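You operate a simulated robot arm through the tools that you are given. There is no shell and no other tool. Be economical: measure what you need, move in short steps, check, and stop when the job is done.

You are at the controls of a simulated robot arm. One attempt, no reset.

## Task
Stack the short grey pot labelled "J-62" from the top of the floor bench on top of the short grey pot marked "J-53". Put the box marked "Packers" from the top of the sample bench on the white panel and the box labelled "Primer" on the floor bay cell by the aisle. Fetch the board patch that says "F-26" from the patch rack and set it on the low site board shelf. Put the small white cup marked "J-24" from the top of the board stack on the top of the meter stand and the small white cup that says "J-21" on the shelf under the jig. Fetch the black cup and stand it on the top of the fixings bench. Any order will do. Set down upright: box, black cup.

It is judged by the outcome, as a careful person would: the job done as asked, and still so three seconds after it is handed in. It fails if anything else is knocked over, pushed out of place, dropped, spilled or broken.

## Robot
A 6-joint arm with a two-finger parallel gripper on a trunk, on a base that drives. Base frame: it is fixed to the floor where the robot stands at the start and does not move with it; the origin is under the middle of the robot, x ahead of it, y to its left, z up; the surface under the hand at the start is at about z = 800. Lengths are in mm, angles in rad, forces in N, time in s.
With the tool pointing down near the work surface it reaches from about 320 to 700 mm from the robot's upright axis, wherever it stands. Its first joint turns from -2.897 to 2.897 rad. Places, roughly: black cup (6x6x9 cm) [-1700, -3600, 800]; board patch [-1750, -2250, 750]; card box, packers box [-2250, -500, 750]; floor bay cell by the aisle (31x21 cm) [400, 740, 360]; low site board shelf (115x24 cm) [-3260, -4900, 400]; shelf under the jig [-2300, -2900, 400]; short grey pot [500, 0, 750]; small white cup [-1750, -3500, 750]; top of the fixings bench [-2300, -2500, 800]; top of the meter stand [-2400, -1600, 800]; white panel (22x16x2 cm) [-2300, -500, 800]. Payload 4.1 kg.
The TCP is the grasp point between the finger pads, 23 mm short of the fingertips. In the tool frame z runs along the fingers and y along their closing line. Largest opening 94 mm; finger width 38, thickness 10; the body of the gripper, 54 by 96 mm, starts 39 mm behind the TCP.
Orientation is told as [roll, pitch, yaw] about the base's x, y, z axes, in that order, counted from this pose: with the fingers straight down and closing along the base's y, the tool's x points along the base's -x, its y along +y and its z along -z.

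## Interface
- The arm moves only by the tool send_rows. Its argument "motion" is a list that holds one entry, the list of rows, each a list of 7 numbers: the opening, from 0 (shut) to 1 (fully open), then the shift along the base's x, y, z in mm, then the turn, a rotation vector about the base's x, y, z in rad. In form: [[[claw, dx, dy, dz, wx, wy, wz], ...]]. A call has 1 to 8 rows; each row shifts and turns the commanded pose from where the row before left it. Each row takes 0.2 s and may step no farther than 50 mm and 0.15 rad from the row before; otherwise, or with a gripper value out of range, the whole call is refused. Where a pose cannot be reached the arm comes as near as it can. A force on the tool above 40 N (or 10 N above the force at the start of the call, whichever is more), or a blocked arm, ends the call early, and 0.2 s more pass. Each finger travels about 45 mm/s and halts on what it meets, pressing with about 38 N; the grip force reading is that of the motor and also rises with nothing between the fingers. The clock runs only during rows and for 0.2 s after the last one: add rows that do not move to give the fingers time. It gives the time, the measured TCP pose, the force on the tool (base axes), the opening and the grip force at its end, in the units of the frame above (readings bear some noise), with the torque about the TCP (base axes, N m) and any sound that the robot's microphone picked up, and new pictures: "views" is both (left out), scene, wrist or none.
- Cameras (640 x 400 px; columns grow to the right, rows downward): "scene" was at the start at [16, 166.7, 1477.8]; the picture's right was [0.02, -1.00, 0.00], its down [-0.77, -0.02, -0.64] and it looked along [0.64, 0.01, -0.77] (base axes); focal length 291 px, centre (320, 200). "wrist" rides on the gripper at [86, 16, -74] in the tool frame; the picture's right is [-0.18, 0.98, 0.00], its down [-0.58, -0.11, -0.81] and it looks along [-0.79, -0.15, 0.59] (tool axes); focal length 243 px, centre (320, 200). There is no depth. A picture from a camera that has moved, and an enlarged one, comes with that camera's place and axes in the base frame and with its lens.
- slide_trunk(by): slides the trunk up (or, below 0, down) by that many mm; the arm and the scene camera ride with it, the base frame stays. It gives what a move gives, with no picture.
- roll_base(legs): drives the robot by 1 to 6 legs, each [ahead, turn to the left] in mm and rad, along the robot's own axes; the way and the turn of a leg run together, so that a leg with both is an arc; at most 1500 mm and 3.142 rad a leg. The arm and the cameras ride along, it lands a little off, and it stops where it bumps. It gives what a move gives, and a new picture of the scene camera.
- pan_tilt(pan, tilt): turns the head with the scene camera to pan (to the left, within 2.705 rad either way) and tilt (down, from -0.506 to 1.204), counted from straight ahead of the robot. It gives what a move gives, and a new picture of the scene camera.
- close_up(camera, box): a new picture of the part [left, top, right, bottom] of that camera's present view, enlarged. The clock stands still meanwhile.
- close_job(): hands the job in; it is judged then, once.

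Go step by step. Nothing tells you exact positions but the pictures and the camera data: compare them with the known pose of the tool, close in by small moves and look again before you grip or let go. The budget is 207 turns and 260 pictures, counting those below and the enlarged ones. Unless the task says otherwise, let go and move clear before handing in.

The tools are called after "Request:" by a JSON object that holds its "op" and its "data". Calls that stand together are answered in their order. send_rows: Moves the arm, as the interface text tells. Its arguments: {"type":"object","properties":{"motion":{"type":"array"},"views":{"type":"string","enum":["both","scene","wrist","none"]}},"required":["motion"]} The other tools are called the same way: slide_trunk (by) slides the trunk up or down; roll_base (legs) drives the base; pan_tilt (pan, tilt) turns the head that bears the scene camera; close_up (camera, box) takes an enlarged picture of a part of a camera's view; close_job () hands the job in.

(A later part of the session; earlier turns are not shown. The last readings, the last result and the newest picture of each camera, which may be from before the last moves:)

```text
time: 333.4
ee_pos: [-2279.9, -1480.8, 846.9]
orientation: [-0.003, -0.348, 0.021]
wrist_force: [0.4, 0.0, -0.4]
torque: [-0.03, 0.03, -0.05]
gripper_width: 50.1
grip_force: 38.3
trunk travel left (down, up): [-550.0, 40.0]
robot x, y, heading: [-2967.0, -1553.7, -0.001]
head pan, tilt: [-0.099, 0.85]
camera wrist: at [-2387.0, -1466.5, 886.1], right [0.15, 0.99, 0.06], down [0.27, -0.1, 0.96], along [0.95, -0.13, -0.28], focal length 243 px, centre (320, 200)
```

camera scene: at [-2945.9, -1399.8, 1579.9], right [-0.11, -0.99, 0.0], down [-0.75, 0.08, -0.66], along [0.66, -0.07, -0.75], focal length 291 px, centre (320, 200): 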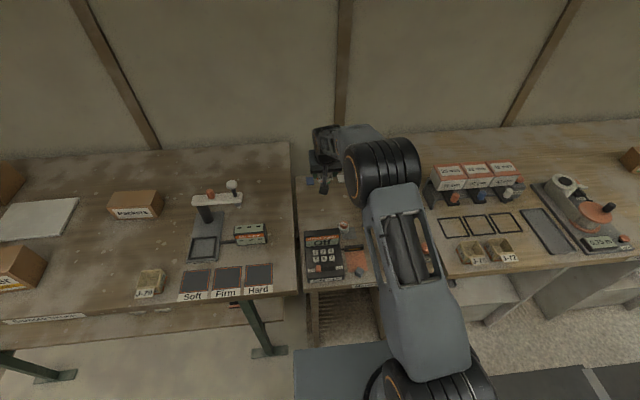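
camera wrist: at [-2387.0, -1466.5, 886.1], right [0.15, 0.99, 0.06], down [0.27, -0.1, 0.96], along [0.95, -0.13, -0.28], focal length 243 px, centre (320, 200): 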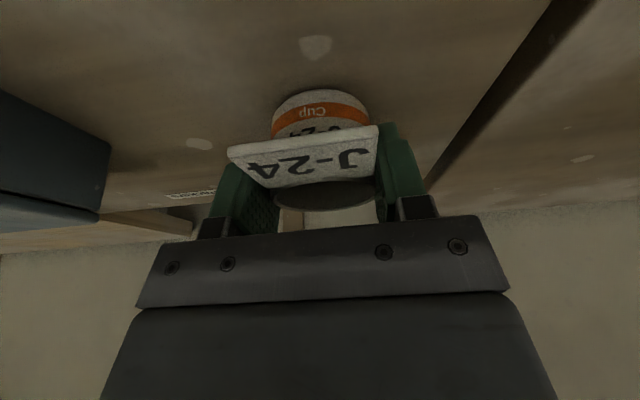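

Request:
{"op": "send_rows", "data": {"motion": [[[0, 0, 0, -3, 0, 0, 0], [0, 0, 0, -3, 0, 0, 0], [0, 0, 0, 0, 0, 0, 0]]], "views": "none"}}

Request:
{"op": "send_rows", "data": {"motion": [[[0, 0, 0, -2, 0, 0, 0], [0, 0, 0, -1, 0, 0, 0], [0, 0, 0, 0, 0, 0, 0]]], "views": "wrist"}}

```text
time: 334.2
ee_pos: [-2281.9, -1481.5, 841.1]
orientation: [-0.004, -0.35, 0.02]
wrist_force: [0.9, 0.0, -0.3]
torque: [0.0, 0.01, 0.03]
gripper_width: 49.8
grip_force: 38.5
trunk travel left (down, up): [-550.0, 40.0]
robot x, y, heading: [-2965.0, -1555.1, -0.006]
head pan, tilt: [-0.099, 0.85]
```

```text
time: 335.0
ee_pos: [-2281.6, -1481.9, 838.4]
orientation: [-0.005, -0.351, 0.021]
wrist_force: [-1.0, 0.8, 11.1]
torque: [0.11, 0.0, 0.01]
gripper_width: 50.0
grip_force: 38.1
trunk travel left (down, up): [-550.0, 40.0]
robot x, y, heading: [-2966.0, -1556.4, -0.008]
head pan, tilt: [-0.099, 0.85]
camera wrist: at [-2388.5, -1467.0, 878.4], right [0.15, 0.99, 0.06], down [0.27, -0.1, 0.96], along [0.95, -0.13, -0.28], focal length 243 px, centre (320, 200)
```

wrist: 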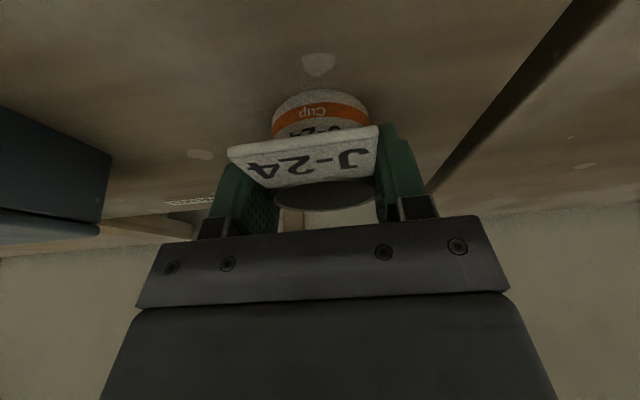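

Contact. I open and lift away.

Request:
{"op": "send_rows", "data": {"motion": [[[0.3, 0, 0, 0, 0, 0, 0], [0.7, 0, 0, 0, 0, 0, 0], [0.8, 0, 0, 0, 0, 0, 0], [0.8, 0, 0, 0, 0, 0, 0], [0.8, 0, 0, 25, 0, 0, 0], [0.8, 0, 0, 40, 0, 0, 0], [0.8, -10, 0, 45, 0, 0, 0], [0.8, -30, 0, 30, 0, 0, 0]]], "views": "wrist"}}

```text
time: 336.8
ee_pos: [-2322.5, -1481.5, 974.9]
orientation: [-0.003, -0.35, 0.021]
wrist_force: [-0.6, 0.3, -0.8]
torque: [0.02, 0.05, -0.02]
gripper_width: 75.3
grip_force: 0.0
trunk travel left (down, up): [-550.0, 40.0]
robot x, y, heading: [-2964.8, -1558.8, -0.008]
head pan, tilt: [-0.099, 0.85]
camera wrist: at [-2429.4, -1466.8, 1015.1], right [0.15, 0.99, 0.06], down [0.27, -0.1, 0.96], along [0.95, -0.13, -0.28], focal length 243 px, centre (320, 200)
```

wrist: 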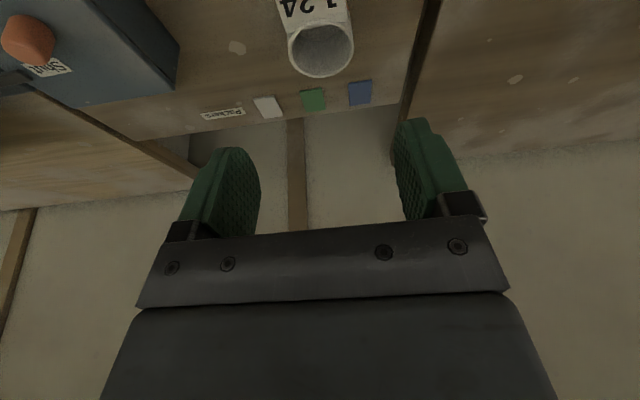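

J-24 stands on the meter stand. I draw the hand in, level it, then drive along to the sample bench.

Request:
{"op": "send_rows", "data": {"motion": [[[0.8, -40, -8, 10, 0, 0.12, 0], [0.8, -40, -10, 10, 0, 0.12, 0], [0.8, -40, -10, 10, 0, 0.11, 0], [0.8, -40, -10, 10, 0, 0, 0], [0.8, -40, -10, 10, 0, 0, 0], [0.8, -30, -10, 10, 0, 0, 0], [0.8, 0, 0, 0, 0, 0, 0]]], "views": "none"}}

Request:
{"op": "roll_base", "data": {"legs": [[-100, 0], [0, 1.571], [830, 0], [0, -1.571]]}}

Request:
{"op": "pan_tilt", "data": {"pan": -0.1, "tilt": 0.8}}

```text
time: 338.4
ee_pos: [-2553.3, -1540.9, 1034.8]
orientation: [0.004, 0.002, 0.022]
wrist_force: [-0.2, -1.1, 0.6]
torque: [-0.02, 0.01, 0.01]
gripper_width: 75.2
grip_force: 0.1
trunk travel left (down, up): [-550.0, 40.0]
robot x, y, heading: [-2963.9, -1557.1, -0.014]
head pan, tilt: [-0.099, 0.85]
```

```text
time: 351.1
ee_pos: [-2635.4, -727.2, 1035.6]
orientation: [0.003, 0.002, 0.015]
wrist_force: [0.6, 0.3, -0.5]
torque: [0.01, 0.0, 0.01]
gripper_width: 75.4
grip_force: 0.0
trunk travel left (down, up): [-550.0, 40.0]
robot x, y, heading: [-3049.2, -739.6, -0.015]
head pan, tilt: [-0.099, 0.85]
camera scene: at [-3028.9, -585.9, 1579.9], right [-0.11, -0.99, 0.0], down [-0.75, 0.08, -0.66], along [0.66, -0.07, -0.75], focal length 291 px, centre (320, 200)
```

scene: 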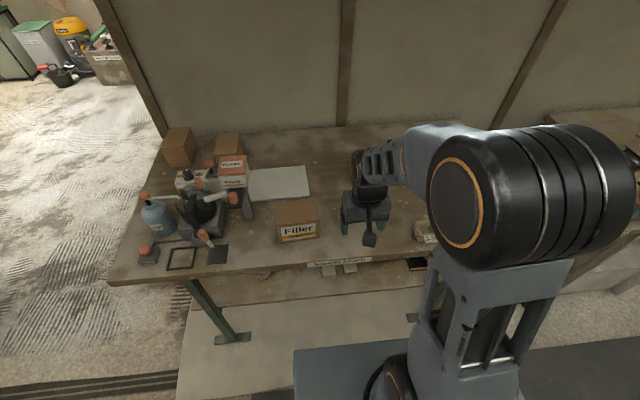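

```text
time: 351.7
ee_pos: [-2636.6, -727.2, 1034.2]
orientation: [0.005, 0.002, 0.016]
wrist_force: [-0.1, 0.0, -0.4]
torque: [-0.03, -0.02, 0.01]
gripper_width: 75.4
grip_force: 0.0
trunk travel left (down, up): [-550.0, 40.0]
robot x, y, heading: [-3049.5, -740.5, -0.017]
head pan, tilt: [-0.099, 0.799]
camera scene: at [-3026.5, -586.1, 1583.9], right [-0.11, -0.99, 0.0], down [-0.71, 0.08, -0.7], along [0.69, -0.08, -0.72], focal length 291 px, centre (320, 200)
```

scene: 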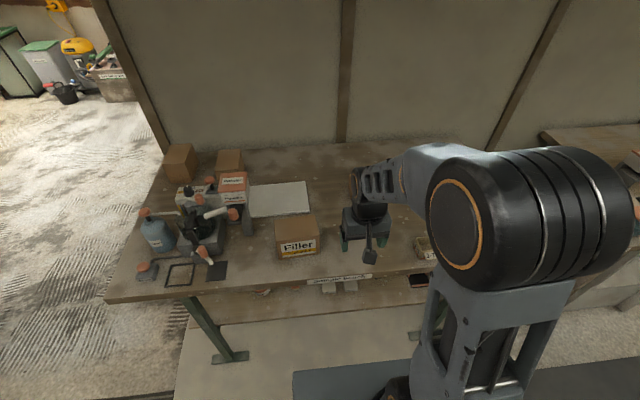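

Request:
{"op": "close_up", "data": {"camera": "scene", "box": [110, 130, 330, 310]}}

Request:
{"op": "close_up", "data": {"camera": "scene", "box": [150, 135, 260, 220]}}

```text
2.22 times, centred on (220, 220) of scene
camera zoom: at [-3026.5, -586.1, 1583.9], right [-0.11, -0.99, 0.0], down [-0.71, 0.08, -0.7], along [0.69, -0.08, -0.72], focal length 646 px, centre (542, 156)
```

zoom: 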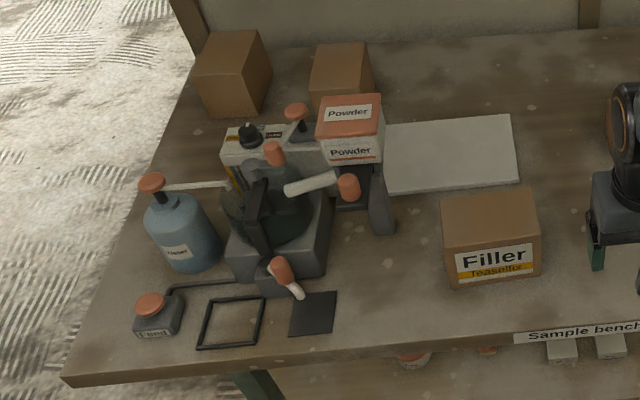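

```text
4.71 times, centred on (205, 178) of scene
camera zoom: at [-3026.5, -586.1, 1583.9], right [-0.11, -0.99, 0.0], down [-0.71, 0.08, -0.7], along [0.69, -0.08, -0.72], focal length 1368 px, centre (861, 306)
```

zoom: 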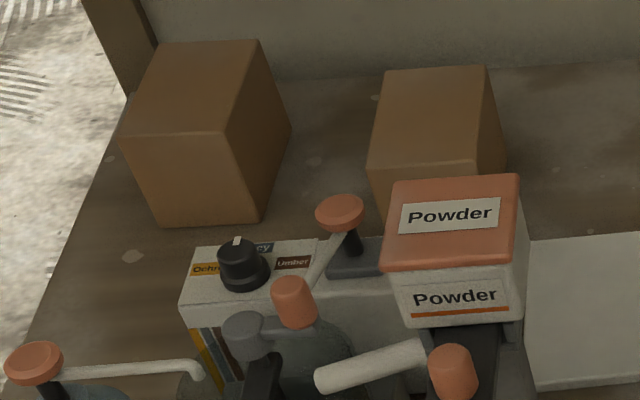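

Two blank-faced cartons stand at the back; one may carry the Primer label on a hidden face. First the Packers box: I move the base to about [-2890, -650], from where both it and the panel are within reach.

Request:
{"op": "roll_base", "data": {"legs": [[0, 1.586], [90, 0], [0, -1.571], [155, 0]]}}

Request:
{"op": "send_rows", "data": {"motion": [[[0.8, 0, 30, 0, 0, 0, 0.1], [0.8, 0, 40, 0, 0, 0, 0.145], [0.8, 0, 40, 0, 0, 0, 0.145], [0.8, 0, 40, 0, 0, 0, 0.145], [0.8, 0, 40, 0, 0, 0, 0.145], [0.8, 0, 40, 0, 0, 0, 0.145], [0.8, 0, 30, 0, 0, 0, 0.145], [0.8, 0, 0, 0, 0, 0, 0.145]]], "views": "scene"}}

```text
time: 361.5
ee_pos: [-2476.5, -640.4, 1035.3]
orientation: [0.004, 0.001, 0.014]
wrist_force: [0.7, 0.1, -0.7]
torque: [0.0, 0.01, 0.03]
gripper_width: 75.5
grip_force: 0.0
trunk travel left (down, up): [-550.0, 40.0]
robot x, y, heading: [-2887.6, -655.3, -0.007]
head pan, tilt: [-0.099, 0.799]
camera scene: at [-2866.7, -498.3, 1583.9], right [-0.11, -0.99, 0.0], down [-0.71, 0.08, -0.7], along [0.69, -0.08, -0.72], focal length 291 px, centre (320, 200)
```

scene: 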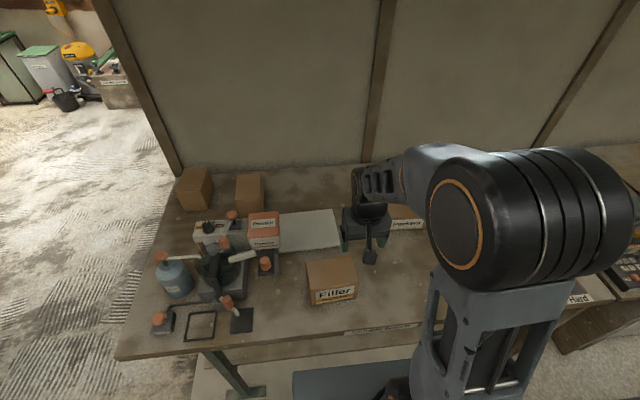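

```text
time: 362.8
ee_pos: [-2477.6, -466.4, 1033.8]
orientation: [-0.004, 0.019, 0.672]
wrist_force: [0.1, -28.0, 10.8]
torque: [-0.02, 0.15, 0.34]
gripper_width: 65.1
grip_force: 0.0
trunk travel left (down, up): [-550.0, 40.0]
robot x, y, heading: [-2891.6, -656.2, -0.019]
head pan, tilt: [-0.099, 0.799]
stopped in row 6: the force on the tool passed its limit at 51 N (the readings are from after the stop); the commanded pose is now the measured one
camera scene: at [-2866.8, -501.8, 1584.6], right [-0.12, -0.99, 0.0], down [-0.71, 0.09, -0.7], along [0.69, -0.08, -0.72], focal length 291 px, centre (320, 200)
```

scene: 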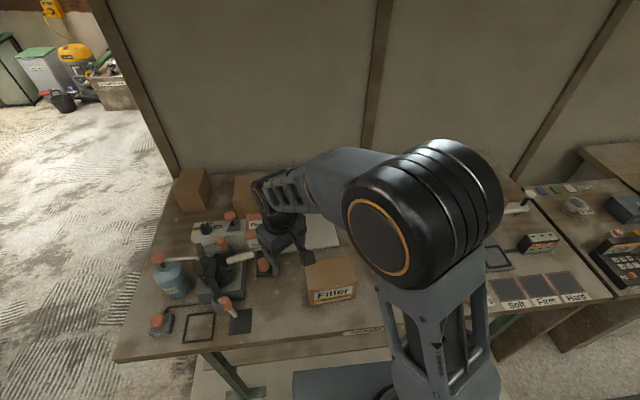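

The hand touched the powder hopper, which is taller than I judged. I back away at once and check it.

Request:
{"op": "send_rows", "data": {"motion": [[[0.8, 0, -25, 0, 0, 0, 0], [0.8, 0, -40, 15, 0, 0, 0], [0.8, 0, -45, 15, 0, 0, 0], [0.8, 0, -45, 0, 0, 0, 0], [0.8, 0, -45, 0, 0, 0, 0], [0.8, 0, -20, 0, 0, 0, 0], [0.8, 0, 0, 0, 0, 0, 0]]], "views": "scene"}}

Request:
{"op": "close_up", "data": {"camera": "scene", "box": [110, 150, 370, 350]}}

```text
time: 364.4
ee_pos: [-2480.3, -683.1, 1061.3]
orientation: [-0.002, 0.017, 0.675]
wrist_force: [0.1, -0.1, -1.4]
torque: [0.0, 0.01, 0.02]
gripper_width: 75.3
grip_force: 0.1
trunk travel left (down, up): [-550.0, 40.0]
robot x, y, heading: [-2889.9, -657.8, -0.018]
head pan, tilt: [-0.099, 0.799]
camera scene: at [-2867.0, -498.3, 1583.9], right [-0.12, -0.99, 0.0], down [-0.71, 0.08, -0.7], along [0.69, -0.08, -0.72], focal length 291 px, centre (320, 200)
```

scene: 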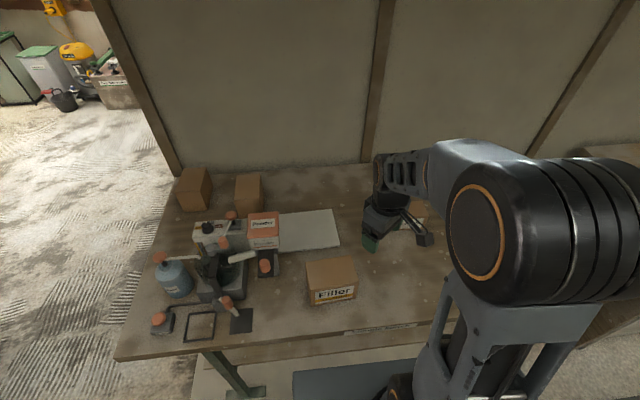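

```text
2.00 times, centred on (240, 250) of scene
camera zoom: at [-2867.0, -498.3, 1583.9], right [-0.12, -0.99, 0.0], down [-0.71, 0.08, -0.7], along [0.69, -0.08, -0.72], focal length 581 px, centre (480, 100)
```

zoom: 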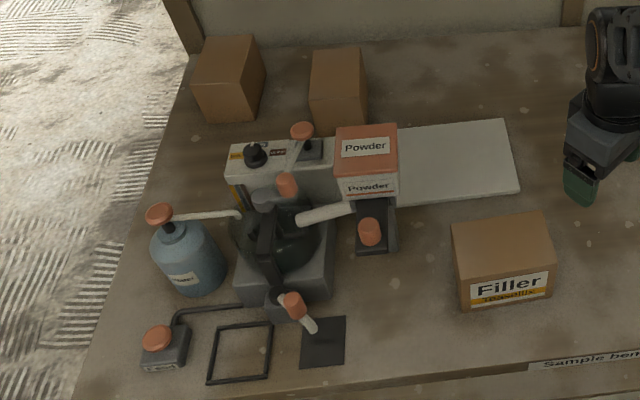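

Nothing was disturbed. The panel spans x -2340…-2182, y -622…-400, with the hopper beside its left end. Now I move the hand the other way, over the Packers box, turning it to close along x.

Request:
{"op": "send_rows", "data": {"motion": [[[0.9, 20, -25, 0, 0, 0, 0.14], [0.9, 20, -25, 0, 0, 0, 0.14], [0.9, 20, -25, 0, 0, 0, 0.14], [0.9, 20, -25, -10, 0, 0, 0.14], [0.9, 20, -25, -10, 0, 0, 0.14], [0.9, 20, -25, -10, 0, 0, 0.14], [0.9, 20, 0, 0, 0, 0, 0.056], [0.9, 0, 0, 0, 0, 0, 0]]], "views": "both"}}

```text
time: 366.2
ee_pos: [-2336.6, -834.1, 1033.4]
orientation: [-0.001, 0.019, 1.572]
wrist_force: [0.0, -0.4, 0.0]
torque: [-0.01, 0.03, 0.0]
gripper_width: 84.6
grip_force: 0.0
trunk travel left (down, up): [-550.0, 40.0]
robot x, y, heading: [-2892.6, -655.7, -0.02]
head pan, tilt: [-0.099, 0.799]
camera scene: at [-2867.0, -498.3, 1583.9], right [-0.12, -0.99, 0.0], down [-0.71, 0.08, -0.7], along [0.69, -0.08, -0.72], focal length 291 px, centre (320, 200)
camera wrist: at [-2352.8, -918.5, 1109.9], right [-0.98, 0.18, 0.0], down [0.11, 0.6, 0.8], along [0.15, 0.78, -0.61], focal length 243 px, centre (320, 200)
```

scene: 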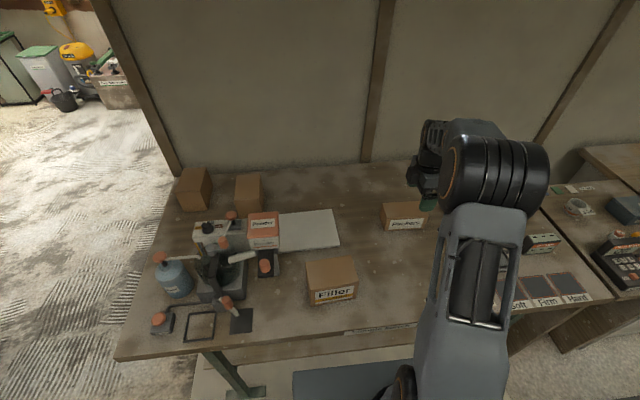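
wrist: 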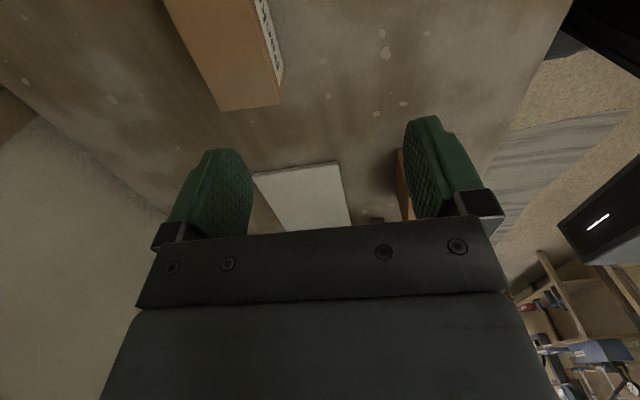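

Request:
{"op": "close_up", "data": {"camera": "wrist", "box": [140, 0, 340, 130]}}

Request:
{"op": "close_up", "data": {"camera": "scene", "box": [360, 180, 460, 250]}}

```text
3.08 times, centred on (240, 65) of wrist
camera zoom: at [-2352.8, -918.5, 1109.9], right [-0.98, 0.18, 0.0], down [0.11, 0.6, 0.8], along [0.15, 0.78, -0.61], focal length 746 px, centre (566, 615)
```

zoom: 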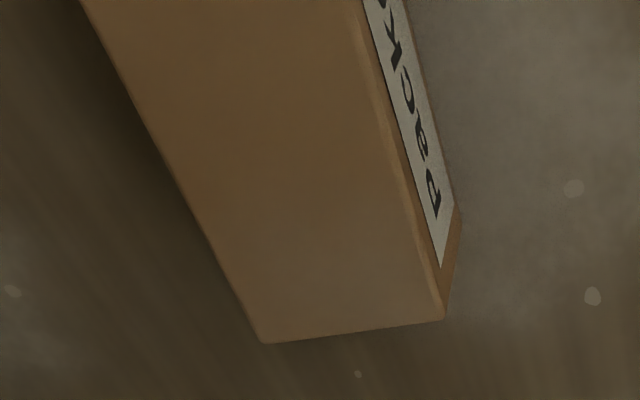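

```text
5.71 times, centred on (410, 215) of scene
camera zoom: at [-2867.0, -498.3, 1583.9], right [-0.12, -0.99, 0.0], down [-0.71, 0.08, -0.7], along [0.69, -0.08, -0.72], focal length 1661 px, centre (-194, 114)
```

zoom: 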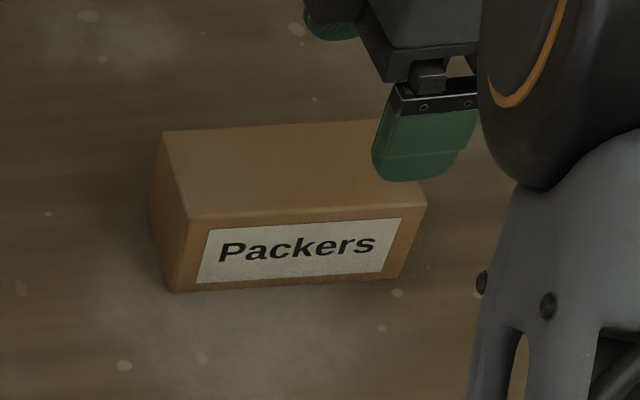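

The Packers box measures about 137×67×67, centred at [-2254, -855], turned about -0.08 rad. I align above it.

Request:
{"op": "send_rows", "data": {"motion": [[[1, 40, -10, -20, 0.019, 0, -0.04], [1, 43, -11, -20, 0, 0, -0.035], [1, 0, 0, -45, 0, 0, 0], [1, 0, 0, -45, 0, 0, 0], [1, 0, 0, 0, 0, 0, 0]]], "views": "wrist"}}

Request:
{"op": "close_up", "data": {"camera": "scene", "box": [360, 160, 480, 260]}}

```text
time: 367.4
ee_pos: [-2253.8, -854.6, 904.2]
orientation: [-0.002, -0.002, 1.493]
wrist_force: [0.8, 0.4, -0.5]
torque: [0.02, 0.02, 0.0]
gripper_width: 94.0
grip_force: 0.1
trunk travel left (down, up): [-550.0, 40.0]
robot x, y, heading: [-2886.0, -655.2, -0.017]
head pan, tilt: [-0.099, 0.799]
camera wrist: at [-2275.6, -938.2, 976.6], right [-0.97, 0.26, 0.0], down [0.15, 0.57, 0.81], along [0.21, 0.78, -0.59], focal length 243 px, centre (320, 200)
```

wrist: 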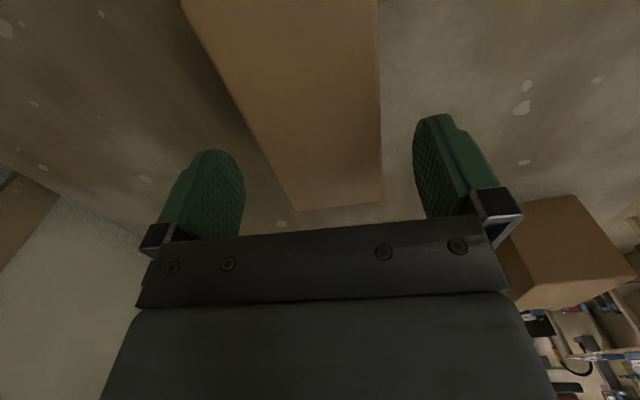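

```text
4.00 times, centred on (420, 210) of scene
camera zoom: at [-2866.7, -498.5, 1584.0], right [-0.12, -0.99, 0.0], down [-0.71, 0.08, -0.7], along [0.69, -0.08, -0.72], focal length 1163 px, centre (-80, 160)
```

zoom: 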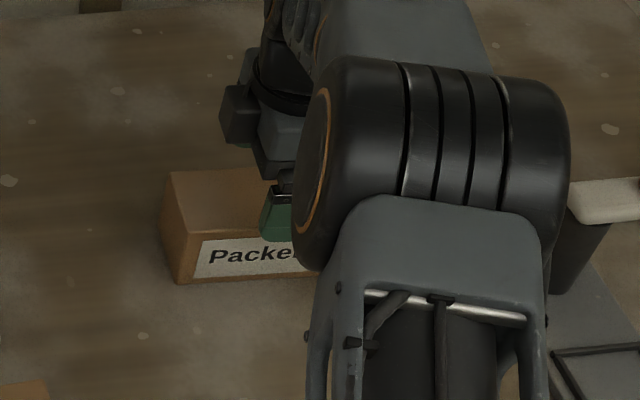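

Aligned. I lower over the box.

Request:
{"op": "send_rows", "data": {"motion": [[[1, 0, 0, -25, 0, 0, 0], [1, 0, 0, -25, 0, 0, 0], [1, 0, 0, -15, 0, 0, 0], [1, 0, 0, 0, 0, 0, 0]]], "views": "wrist"}}

```text
time: 368.4
ee_pos: [-2254.2, -853.1, 837.5]
orientation: [-0.002, -0.003, 1.494]
wrist_force: [0.0, 0.1, 0.9]
torque: [-0.01, 0.0, 0.01]
gripper_width: 93.9
grip_force: 0.1
trunk travel left (down, up): [-550.0, 40.0]
robot x, y, heading: [-2886.4, -652.6, -0.02]
head pan, tilt: [-0.099, 0.799]
camera wrist: at [-2277.7, -937.2, 911.6], right [-0.97, 0.26, 0.0], down [0.15, 0.57, 0.81], along [0.21, 0.78, -0.59], focal length 243 px, centre (320, 200)
```

wrist: 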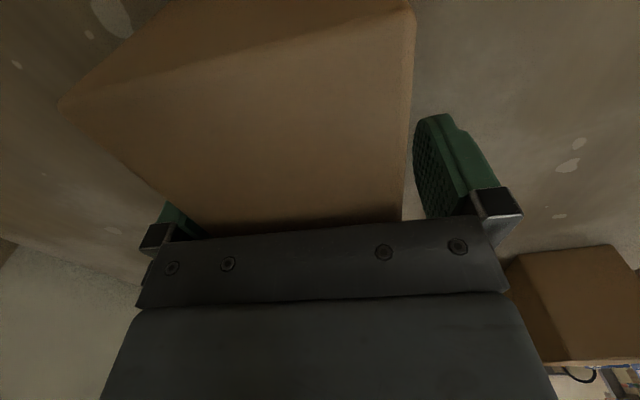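

Fingers straddle the box. I close and lift.

Request:
{"op": "send_rows", "data": {"motion": [[[0.4, 0, 0, 0, 0, 0, 0], [0, 0, 0, 0, 0, 0, 0], [0, 0, 0, 0, 0, 0, 0], [0, 0, 0, 0, 0, 0, 0], [0, 0, 0, 0, 0, 0, 0]]], "views": "none"}}

Request:
{"op": "send_rows", "data": {"motion": [[[0, 0, 0, 20, 0, 0, 0], [0, 0, 0, 35, 0, 0, 0], [0, 0, 0, 40, 0, 0, 0], [0, 0, 0, 0, 0, 0, 0]]], "views": "both"}}

```text
time: 369.6
ee_pos: [-2255.2, -851.7, 836.2]
orientation: [-0.001, 0.0, 1.496]
wrist_force: [0.0, 0.2, -0.2]
torque: [-0.03, 0.06, -0.07]
gripper_width: 69.6
grip_force: 37.3
trunk travel left (down, up): [-550.0, 40.0]
robot x, y, heading: [-2889.1, -652.8, -0.018]
head pan, tilt: [-0.099, 0.799]
```

```text
time: 370.6
ee_pos: [-2256.3, -853.8, 933.7]
orientation: [0.001, -0.001, 1.494]
wrist_force: [0.9, 0.0, -2.3]
torque: [-0.02, 0.0, -0.01]
gripper_width: 69.8
grip_force: 38.0
trunk travel left (down, up): [-550.0, 40.0]
robot x, y, heading: [-2888.4, -653.1, -0.018]
head pan, tilt: [-0.099, 0.799]
camera scene: at [-2866.8, -498.5, 1583.9], right [-0.12, -0.99, 0.0], down [-0.71, 0.08, -0.7], along [0.69, -0.08, -0.72], focal length 291 px, centre (320, 200)
camera wrist: at [-2278.1, -938.4, 1007.1], right [-0.97, 0.26, 0.0], down [0.15, 0.57, 0.81], along [0.21, 0.78, -0.59], focal length 243 px, centre (320, 200)
```

scene: 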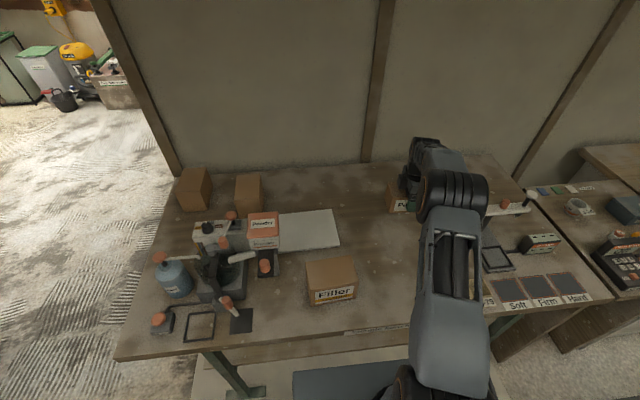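
wrist: 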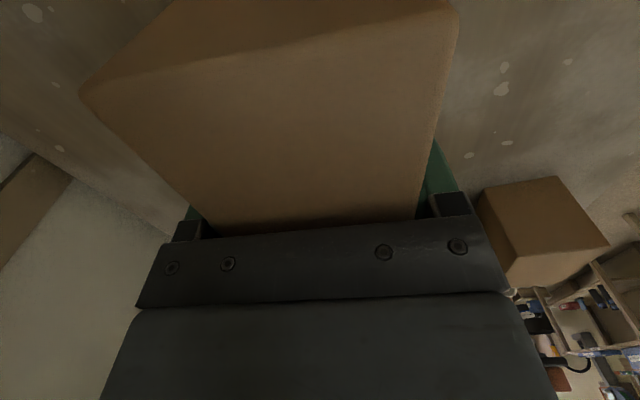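

The Packers box is held level. I carry it over to the panel.

Request:
{"op": "send_rows", "data": {"motion": [[[0, 0, 40, 5, 0, 0, 0.015], [0, 0, 40, 5, 0, 0, 0.015], [0, 0, 40, 0, 0, 0, 0.015], [0, 0, 40, 0, 0, 0, 0.015], [0, 0, 40, 0, 0, 0, 0.01], [0, -2, 40, 0, 0, 0, 0], [0, -2, 40, 0, 0, 0, 0], [0, 0, 38, 0, 0, 0, 0]]], "views": "both"}}

```text
time: 372.4
ee_pos: [-2260.2, -535.6, 940.8]
orientation: [-0.001, 0.0, 1.565]
wrist_force: [-0.1, -0.2, -1.9]
torque: [0.01, -0.03, -0.04]
gripper_width: 69.8
grip_force: 38.3
trunk travel left (down, up): [-550.0, 40.0]
robot x, y, heading: [-2886.7, -655.5, -0.014]
head pan, tilt: [-0.099, 0.799]
camera scene: at [-2866.8, -497.8, 1583.9], right [-0.12, -0.99, 0.0], down [-0.71, 0.08, -0.7], along [0.69, -0.08, -0.72], focal length 291 px, centre (320, 200)
camera wrist: at [-2277.0, -621.2, 1014.3], right [-0.98, 0.19, 0.0], down [0.11, 0.58, 0.81], along [0.15, 0.79, -0.59], focal length 243 px, centre (320, 200)
```

scene: 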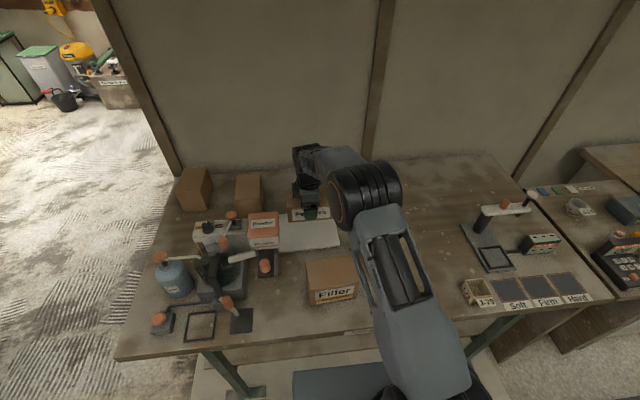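
wrist: 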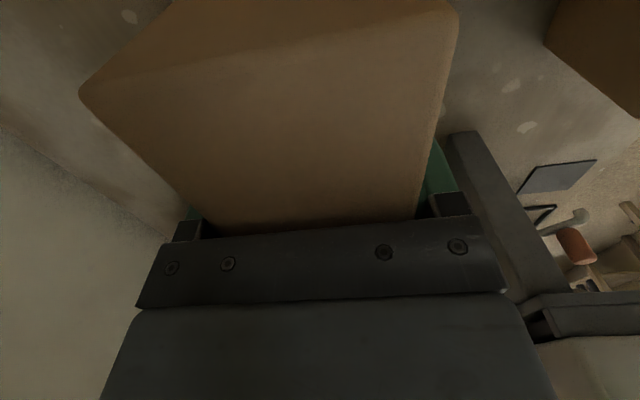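

Request:
{"op": "send_rows", "data": {"motion": [[[0, 0, 0, -30, 0, 0, 0], [0, 0, 0, -25, 0, 0, 0], [0, 0, 0, -10, 0, 0, 0], [0, 0, 0, 0, 0, 0, 0]]], "views": "none"}}

Request:
{"op": "close_up", "data": {"camera": "scene", "box": [230, 170, 370, 280]}}

```text
time: 373.4
ee_pos: [-2259.7, -533.4, 877.4]
orientation: [-0.002, -0.002, 1.565]
wrist_force: [-0.8, 0.0, -2.7]
torque: [0.02, -0.01, 0.01]
gripper_width: 69.8
grip_force: 38.2
trunk travel left (down, up): [-550.0, 40.0]
robot x, y, heading: [-2889.4, -653.6, -0.016]
head pan, tilt: [-0.099, 0.799]
```

```text
3.64 times, centred on (300, 225) of scene
camera zoom: at [-2866.7, -498.3, 1583.9], right [-0.12, -0.99, 0.0], down [-0.71, 0.08, -0.7], along [0.69, -0.08, -0.72], focal length 1057 px, centre (393, 109)
```

zoom: 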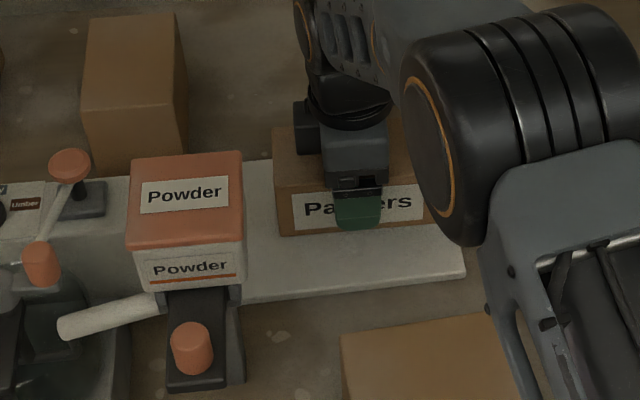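

Well over the panel. I lower to contact.

Request:
{"op": "send_rows", "data": {"motion": [[[0, 0, 3, -8, 0, 0, 0], [0, 0, 0, -5, 0, 0, 0], [0, 0, 0, -3, 0, 0, 0], [0, 0, 0, 0, 0, 0, 0]]], "views": "none"}}

Request:
{"op": "send_rows", "data": {"motion": [[[0, 0, 0, -3, 0, 0, 0], [0, 0, 0, 0, 0, 0, 0]]], "views": "none"}}

```text
time: 374.4
ee_pos: [-2259.5, -530.6, 861.3]
orientation: [-0.002, -0.002, 1.564]
wrist_force: [0.4, -0.2, -2.6]
torque: [0.0, 0.04, -0.01]
gripper_width: 69.3
grip_force: 37.9
trunk travel left (down, up): [-550.0, 40.0]
robot x, y, heading: [-2888.4, -651.2, -0.017]
head pan, tilt: [-0.099, 0.799]
```

```text
time: 375.0
ee_pos: [-2258.6, -529.9, 860.0]
orientation: [-0.002, -0.002, 1.563]
wrist_force: [0.6, 0.5, -2.4]
torque: [-0.02, 0.0, 0.01]
gripper_width: 69.9
grip_force: 37.7
trunk travel left (down, up): [-550.0, 40.0]
robot x, y, heading: [-2892.3, -656.1, -0.014]
head pan, tilt: [-0.099, 0.799]
```

Request:
{"op": "send_rows", "data": {"motion": [[[0, 0, 0, -3, 0, 0, 0], [0, 0, 0, 0, 0, 0, 0]]], "views": "none"}}

Request:
{"op": "send_rows", "data": {"motion": [[[0, 0, 0, -2, 0, 0, 0], [0, 0, 0, 0, 0, 0, 0]]], "views": "none"}}

```text
time: 375.6
ee_pos: [-2259.2, -531.1, 856.4]
orientation: [0.0, -0.001, 1.564]
wrist_force: [-0.3, 0.5, -3.1]
torque: [0.02, 0.02, -0.02]
gripper_width: 69.8
grip_force: 37.8
trunk travel left (down, up): [-550.0, 40.0]
robot x, y, heading: [-2891.6, -657.9, -0.015]
head pan, tilt: [-0.099, 0.799]
```

```text
time: 376.2
ee_pos: [-2258.5, -531.6, 853.3]
orientation: [-0.002, -0.002, 1.564]
wrist_force: [0.0, 0.2, -3.2]
torque: [0.01, 0.0, -0.03]
gripper_width: 69.7
grip_force: 38.0
trunk travel left (down, up): [-550.0, 40.0]
robot x, y, heading: [-2893.7, -655.5, -0.017]
head pan, tilt: [-0.099, 0.799]
```

Request:
{"op": "send_rows", "data": {"motion": [[[0, 0, 0, -2, 0, 0, 0], [0, 0, 0, 0, 0, 0, 0]]], "views": "none"}}

Request:
{"op": "send_rows", "data": {"motion": [[[0, 0, 0, -2, 0, 0, 0], [0, 0, 0, 0, 0, 0, 0]]], "views": "none"}}

Request:
{"op": "close_up", "data": {"camera": "scene", "box": [270, 180, 350, 250]}}

```text
time: 376.8
ee_pos: [-2258.9, -531.6, 852.8]
orientation: [-0.001, -0.002, 1.564]
wrist_force: [0.1, -0.2, -1.9]
torque: [0.0, -0.03, -0.01]
gripper_width: 70.0
grip_force: 38.6
trunk travel left (down, up): [-550.0, 40.0]
robot x, y, heading: [-2892.6, -654.9, -0.017]
head pan, tilt: [-0.099, 0.799]
```

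```text
time: 377.4
ee_pos: [-2259.6, -531.2, 849.9]
orientation: [-0.002, -0.001, 1.567]
wrist_force: [0.2, -0.6, -2.7]
torque: [-0.02, 0.01, -0.01]
gripper_width: 69.9
grip_force: 37.6
trunk travel left (down, up): [-550.0, 40.0]
robot x, y, heading: [-2889.7, -655.1, -0.015]
head pan, tilt: [-0.099, 0.799]
```

```text
5.71 times, centred on (310, 215) of scene
camera zoom: at [-2866.7, -498.3, 1583.9], right [-0.12, -0.99, 0.0], down [-0.71, 0.08, -0.7], along [0.69, -0.08, -0.72], focal length 1661 px, centre (377, 114)
```

zoom: 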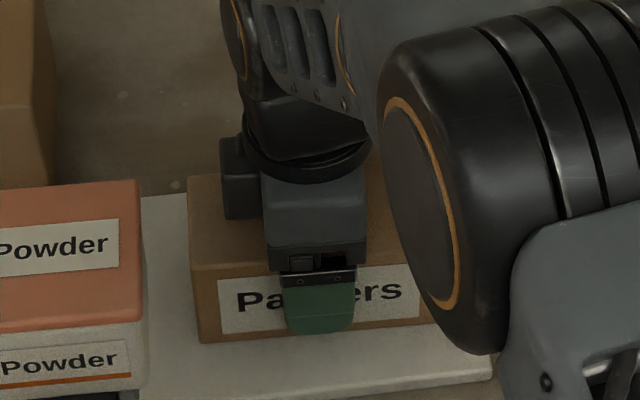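

Request:
{"op": "send_rows", "data": {"motion": [[[0, 0, 0, -3, 0, 0, 0], [0, 0, 0, 0, 0, 0, 0]]], "views": "none"}}

Request:
{"op": "send_rows", "data": {"motion": [[[0, 0, 0, -3, 0, 0, 0], [0, 0, 0, 0, 0, 0, 0]]], "views": "none"}}

```text
time: 378.0
ee_pos: [-2259.1, -531.6, 850.5]
orientation: [-0.005, -0.002, 1.565]
wrist_force: [-0.7, 2.1, 10.3]
torque: [-0.3, 0.49, -0.06]
gripper_width: 69.9
grip_force: 38.4
trunk travel left (down, up): [-550.0, 40.0]
robot x, y, heading: [-2887.4, -653.6, -0.017]
head pan, tilt: [-0.099, 0.799]
```

```text
time: 378.6
ee_pos: [-2259.0, -531.5, 848.3]
orientation: [-0.008, -0.003, 1.566]
wrist_force: [1.8, 1.9, 33.1]
torque: [0.02, 1.17, 0.02]
gripper_width: 69.4
grip_force: 37.8
trunk travel left (down, up): [-550.0, 40.0]
robot x, y, heading: [-2888.7, -656.9, -0.015]
head pan, tilt: [-0.099, 0.799]
```

Firm contact. I ease up, open evenly, and rise straight up.

Request:
{"op": "send_rows", "data": {"motion": [[[0, 0, 0, 3, 0, 0, 0], [0.85, 0, 0, 0, 0, 0, 0], [1, 0, 0, 0, 0, 0, 0], [1, 0, 0, 0, 0, 0, 0], [1, 0, 0, 25, 0, 0, 0], [1, 0, 0, 40, 0, 0, 0], [1, 0, 0, 45, 0, 0, 0], [1, 0, -20, 35, 0, 0, 0]]], "views": "wrist"}}

Request:
{"op": "close_up", "data": {"camera": "scene", "box": [150, 150, 370, 310]}}

```text
time: 380.4
ee_pos: [-2259.1, -552.0, 993.0]
orientation: [-0.002, -0.003, 1.567]
wrist_force: [0.0, -0.1, -1.0]
torque: [0.02, -0.01, -0.02]
gripper_width: 94.0
grip_force: 0.1
trunk travel left (down, up): [-550.0, 40.0]
robot x, y, heading: [-2887.4, -658.5, -0.016]
head pan, tilt: [-0.099, 0.799]
camera wrist: at [-2275.5, -637.2, 1067.0], right [-0.98, 0.19, 0.0], down [0.11, 0.58, 0.81], along [0.15, 0.79, -0.59], focal length 243 px, centre (320, 200)
```

wrist: 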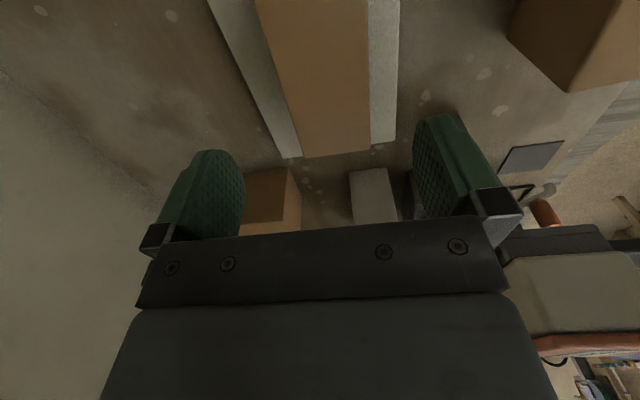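

```text
2.50 times, centred on (260, 230) of scene
camera zoom: at [-2867.2, -498.5, 1583.9], right [-0.12, -0.99, 0.0], down [-0.71, 0.08, -0.7], along [0.69, -0.08, -0.72], focal length 727 px, centre (470, 125)
```

zoom: 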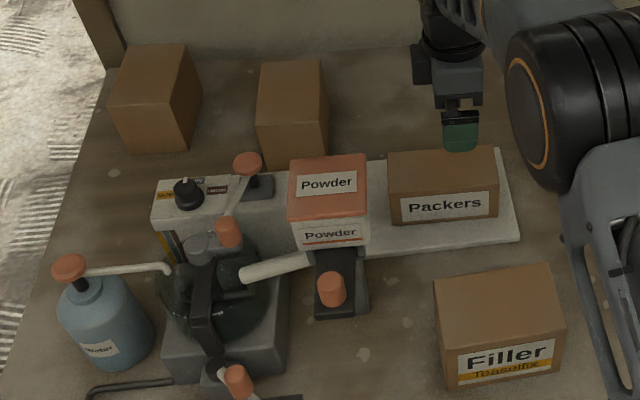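

Packers stands on the white panel. To check the two back cartons' hidden faces for "Primer", I draw in and drive to the north end of the bench, looking back.

Request:
{"op": "send_rows", "data": {"motion": [[[1, -40, -5, 15, 0, 0, 0], [1, -45, -10, 10, 0, 0, 0], [1, -45, -10, 0, 0, 0, 0], [1, -45, -10, 0, 0, 0, 0], [1, -45, -10, 0, 0, 0, 0], [1, 0, 0, 0, 0, 0, 0]]], "views": "none"}}

Request:
{"op": "roll_base", "data": {"legs": [[-160, 0], [0, 1.571], [850, 0]]}}

Request:
{"op": "pan_tilt", "data": {"pan": -2.0, "tilt": 0.5}}

```text
time: 381.8
ee_pos: [-2484.8, -594.6, 1016.0]
orientation: [-0.002, -0.002, 1.566]
wrist_force: [1.1, 0.9, 0.4]
torque: [-0.03, 0.0, 0.03]
gripper_width: 93.8
grip_force: 0.0
trunk travel left (down, up): [-550.0, 40.0]
robot x, y, heading: [-2892.6, -654.1, -0.019]
head pan, tilt: [-0.099, 0.799]
```

```text
time: 391.1
ee_pos: [-3084.4, 609.3, 1016.6]
orientation: [-0.002, -0.002, 3.128]
wrist_force: [0.0, 0.3, -0.1]
torque: [-0.02, -0.01, 0.04]
gripper_width: 94.1
grip_force: 0.0
trunk travel left (down, up): [-550.0, 40.0]
robot x, y, heading: [-3026.3, 202.2, 1.545]
head pan, tilt: [-0.099, 0.799]
camera scene: at [-3185.5, 225.7, 1583.9], right [0.99, -0.12, 0.0], down [-0.09, -0.71, -0.7], along [0.09, 0.69, -0.72], focal length 291 px, centre (320, 200)
```

scene: 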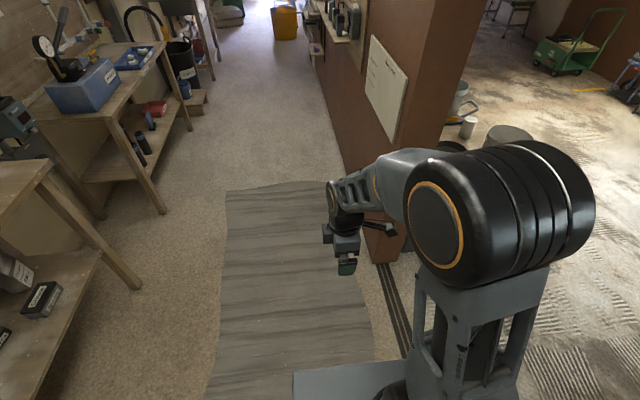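

```text
time: 393.0
ee_pos: [-3084.7, 609.9, 1016.9]
orientation: [-0.003, -0.002, 3.127]
wrist_force: [0.2, 0.2, 0.8]
torque: [0.02, 0.0, -0.01]
gripper_width: 94.0
grip_force: 0.0
trunk travel left (down, up): [-550.0, 40.0]
robot x, y, heading: [-3029.5, 201.6, 1.556]
head pan, tilt: [-2.0, 0.499]
camera scene: at [-3113.8, 105.5, 1609.9], right [-0.44, -0.9, 0.0], down [-0.43, 0.21, -0.88], along [0.79, -0.38, -0.48], focal length 291 px, centre (320, 200)
```

scene: 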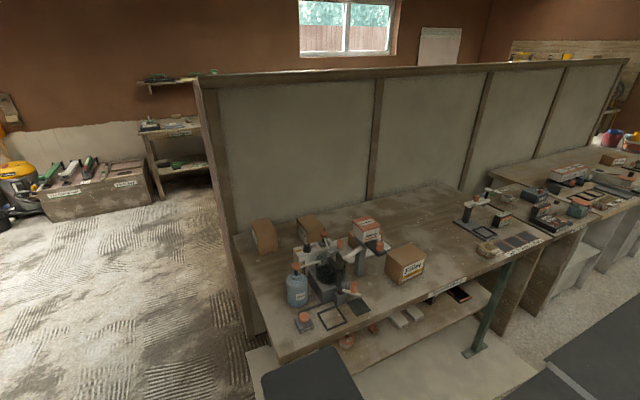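

Request:
{"op": "close_up", "data": {"camera": "scene", "box": [235, 205, 345, 270]}}

```text
5.82 times, centred on (290, 238) of scene
camera zoom: at [-3113.8, 105.5, 1609.9], right [-0.44, -0.9, 0.0], down [-0.43, 0.21, -0.88], along [0.79, -0.38, -0.48], focal length 1691 px, centre (494, -18)
```

zoom: 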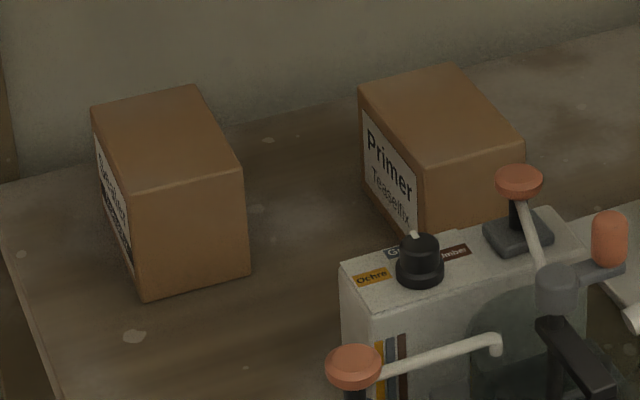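

The right-hand carton is the Primer box (label on its north face), centred near [-2105, -330], top ≈ 890. It is too deep to reach from the aisle, so I'll come from the bench's north end: drive to about [-2120, 600] and face it.

Request:
{"op": "pan_tilt", "data": {"pan": 0.0, "tilt": 0.75}}

Request:
{"op": "roll_base", "data": {"legs": [[0, -1.14], [990, 0], [0, -1.988]]}}

```text
time: 394.9
ee_pos: [-3084.9, 607.6, 1015.5]
orientation: [-0.002, -0.002, 3.128]
wrist_force: [-0.3, 0.0, 0.3]
torque: [0.0, 0.0, -0.01]
gripper_width: 94.1
grip_force: 0.0
trunk travel left (down, up): [-550.0, 40.0]
robot x, y, heading: [-3026.9, 203.0, 1.542]
head pan, tilt: [0.0, 0.75]
camera scene: at [-3193.4, 228.3, 1587.9], right [1.0, -0.03, 0.0], down [-0.02, -0.68, -0.73], along [0.02, 0.73, -0.68], focal length 291 px, centre (320, 200)
```

scene: 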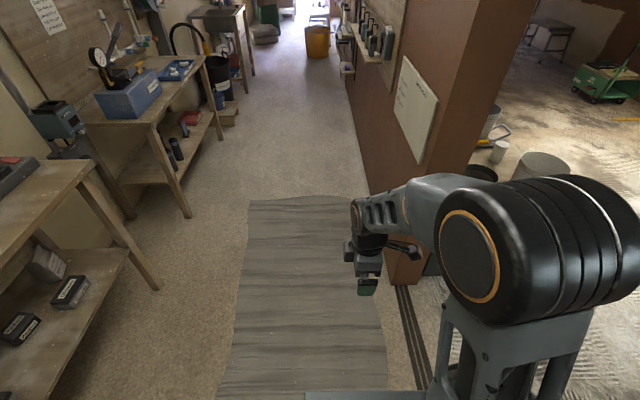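

```text
time: 407.8
ee_pos: [-2053.8, 155.9, 1016.8]
orientation: [-0.002, -0.003, -0.034]
wrist_force: [0.0, 1.0, 0.1]
torque: [-0.01, 0.03, -0.01]
gripper_width: 94.1
grip_force: 0.0
trunk travel left (down, up): [-550.0, 40.0]
robot x, y, heading: [-2109.0, 565.5, -1.614]
head pan, tilt: [0.0, 0.75]
camera scene: at [-1939.4, 532.4, 1587.9], right [-1.0, 0.04, 0.0], down [0.03, 0.68, -0.73], along [-0.03, -0.73, -0.68], focal length 291 px, centre (320, 200)
```

scene: 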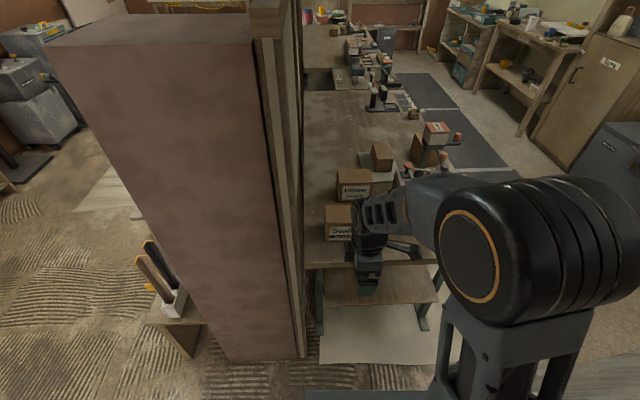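

I correct the heading and drive 215 mm closer to the bench's end.

Request:
{"op": "roll_base", "data": {"legs": [[0, 0.043], [215, 0]]}}

Request:
{"op": "close_up", "data": {"camera": "scene", "box": [290, 160, 430, 270]}}

```text
time: 409.8
ee_pos: [-2037.3, -60.5, 1016.3]
orientation: [-0.004, -0.002, 0.011]
wrist_force: [0.4, -0.9, -0.7]
torque: [0.06, 0.01, -0.01]
gripper_width: 93.8
grip_force: 0.1
trunk travel left (down, up): [-550.0, 40.0]
robot x, y, heading: [-2103.8, 341.2, -1.566]
head pan, tilt: [0.0, 0.75]
camera scene: at [-1938.3, 319.3, 1587.9], right [-1.0, 0.0, 0.0], down [0.0, 0.68, -0.73], along [0.0, -0.73, -0.68], focal length 291 px, centre (320, 200)
```

scene: 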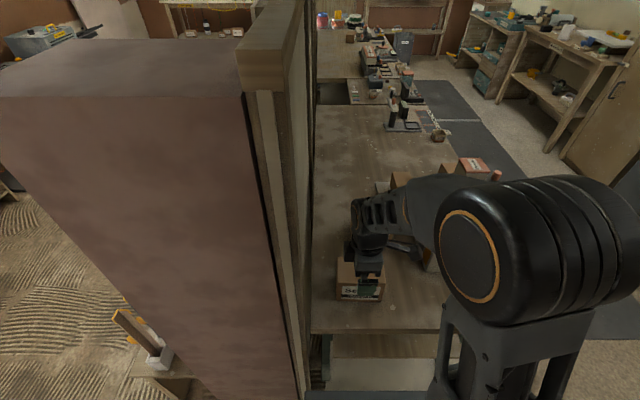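

```text
3.64 times, centred on (360, 215) of scene
camera zoom: at [-1938.3, 319.3, 1587.9], right [-1.0, 0.0, 0.0], down [0.0, 0.68, -0.73], along [0.0, -0.73, -0.68], focal length 1057 px, centre (174, 146)
```

zoom: 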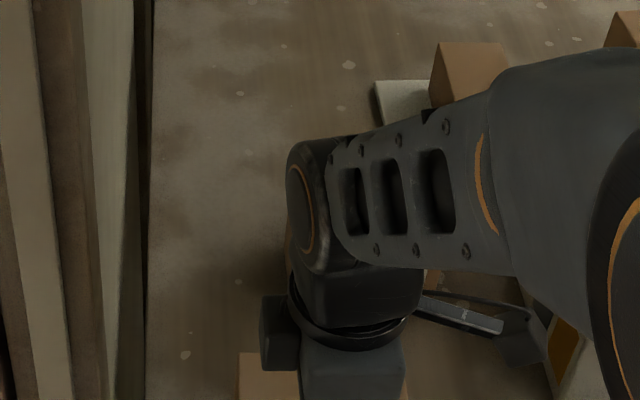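

Request:
{"op": "send_rows", "data": {"motion": [[[1, -10, -45, 0, 0, 0, 0], [1, -12, -45, 0, 0, 0, 0], [1, -12, -45, 0, 0, 0, 0], [1, -12, -45, 0, 0, 0, 0], [1, -12, -45, 0, 0, 0, 0], [1, -10, -40, 0, 0, 0, 0], [1, 0, 0, 0, 0, 0, 0]]], "views": "both"}}

```text
time: 411.4
ee_pos: [-2106.6, -323.8, 1015.6]
orientation: [0.0, -0.002, 0.012]
wrist_force: [0.1, -0.3, -0.5]
torque: [0.02, 0.02, 0.0]
gripper_width: 94.0
grip_force: 0.1
trunk travel left (down, up): [-550.0, 40.0]
robot x, y, heading: [-2109.2, 346.1, -1.571]
head pan, tilt: [0.0, 0.75]
camera scene: at [-1938.3, 319.9, 1587.9], right [-1.0, 0.0, 0.0], down [0.0, 0.68, -0.73], along [0.0, -0.73, -0.68], focal length 291 px, centre (320, 200)
camera wrist: at [-2193.0, -307.7, 1089.6], right [0.17, 0.98, 0.0], down [0.58, -0.1, 0.81], along [0.79, -0.14, -0.59], focal length 243 px, centre (320, 200)
```

scene: 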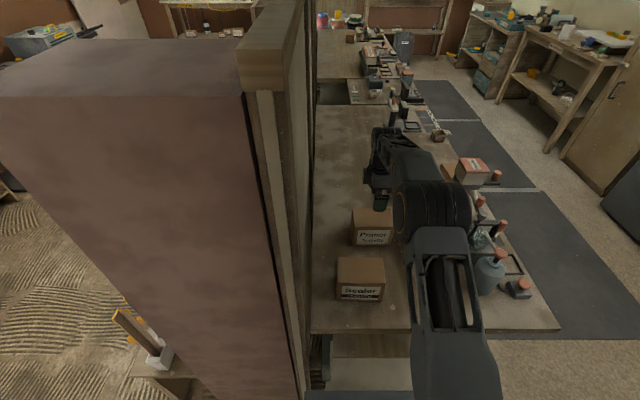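
wrist: 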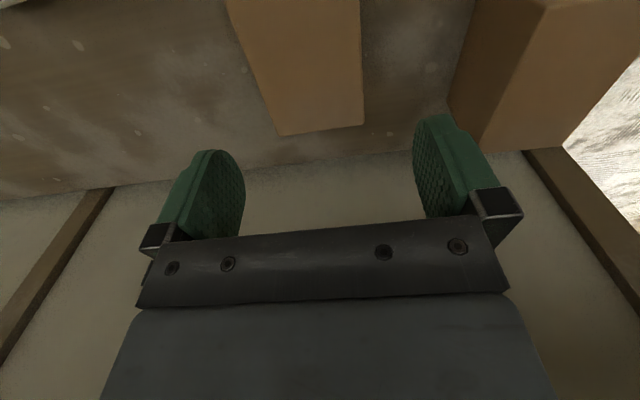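

The Primer box top is 80 mm wide (y -372…-292), x -2172…-2042, top ≈ 892, not turned. I centre on it and lower.

Request:
{"op": "send_rows", "data": {"motion": [[[1, 0, -8, -30, 0, 0, 0], [1, 0, 0, -40, 0, 0, 0], [1, 0, 0, -25, 0, 0, 0], [1, 0, 0, 0, 0, 0, 0]]], "views": "wrist"}}

```text
time: 412.4
ee_pos: [-2105.0, -332.1, 921.0]
orientation: [-0.002, -0.002, 0.012]
wrist_force: [-0.8, -0.4, 0.1]
torque: [0.0, 0.01, 0.02]
gripper_width: 93.8
grip_force: 0.1
trunk travel left (down, up): [-550.0, 40.0]
robot x, y, heading: [-2101.1, 346.2, -1.569]
head pan, tilt: [0.0, 0.75]
camera wrist: at [-2191.1, -316.9, 994.9], right [0.17, 0.98, 0.0], down [0.58, -0.1, 0.81], along [0.79, -0.14, -0.59], focal length 243 px, centre (320, 200)
```

wrist: 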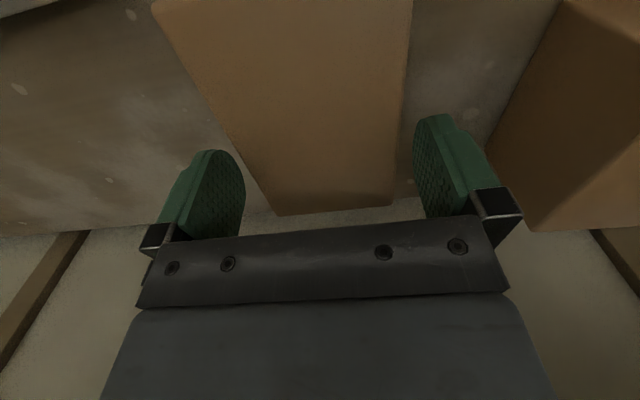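

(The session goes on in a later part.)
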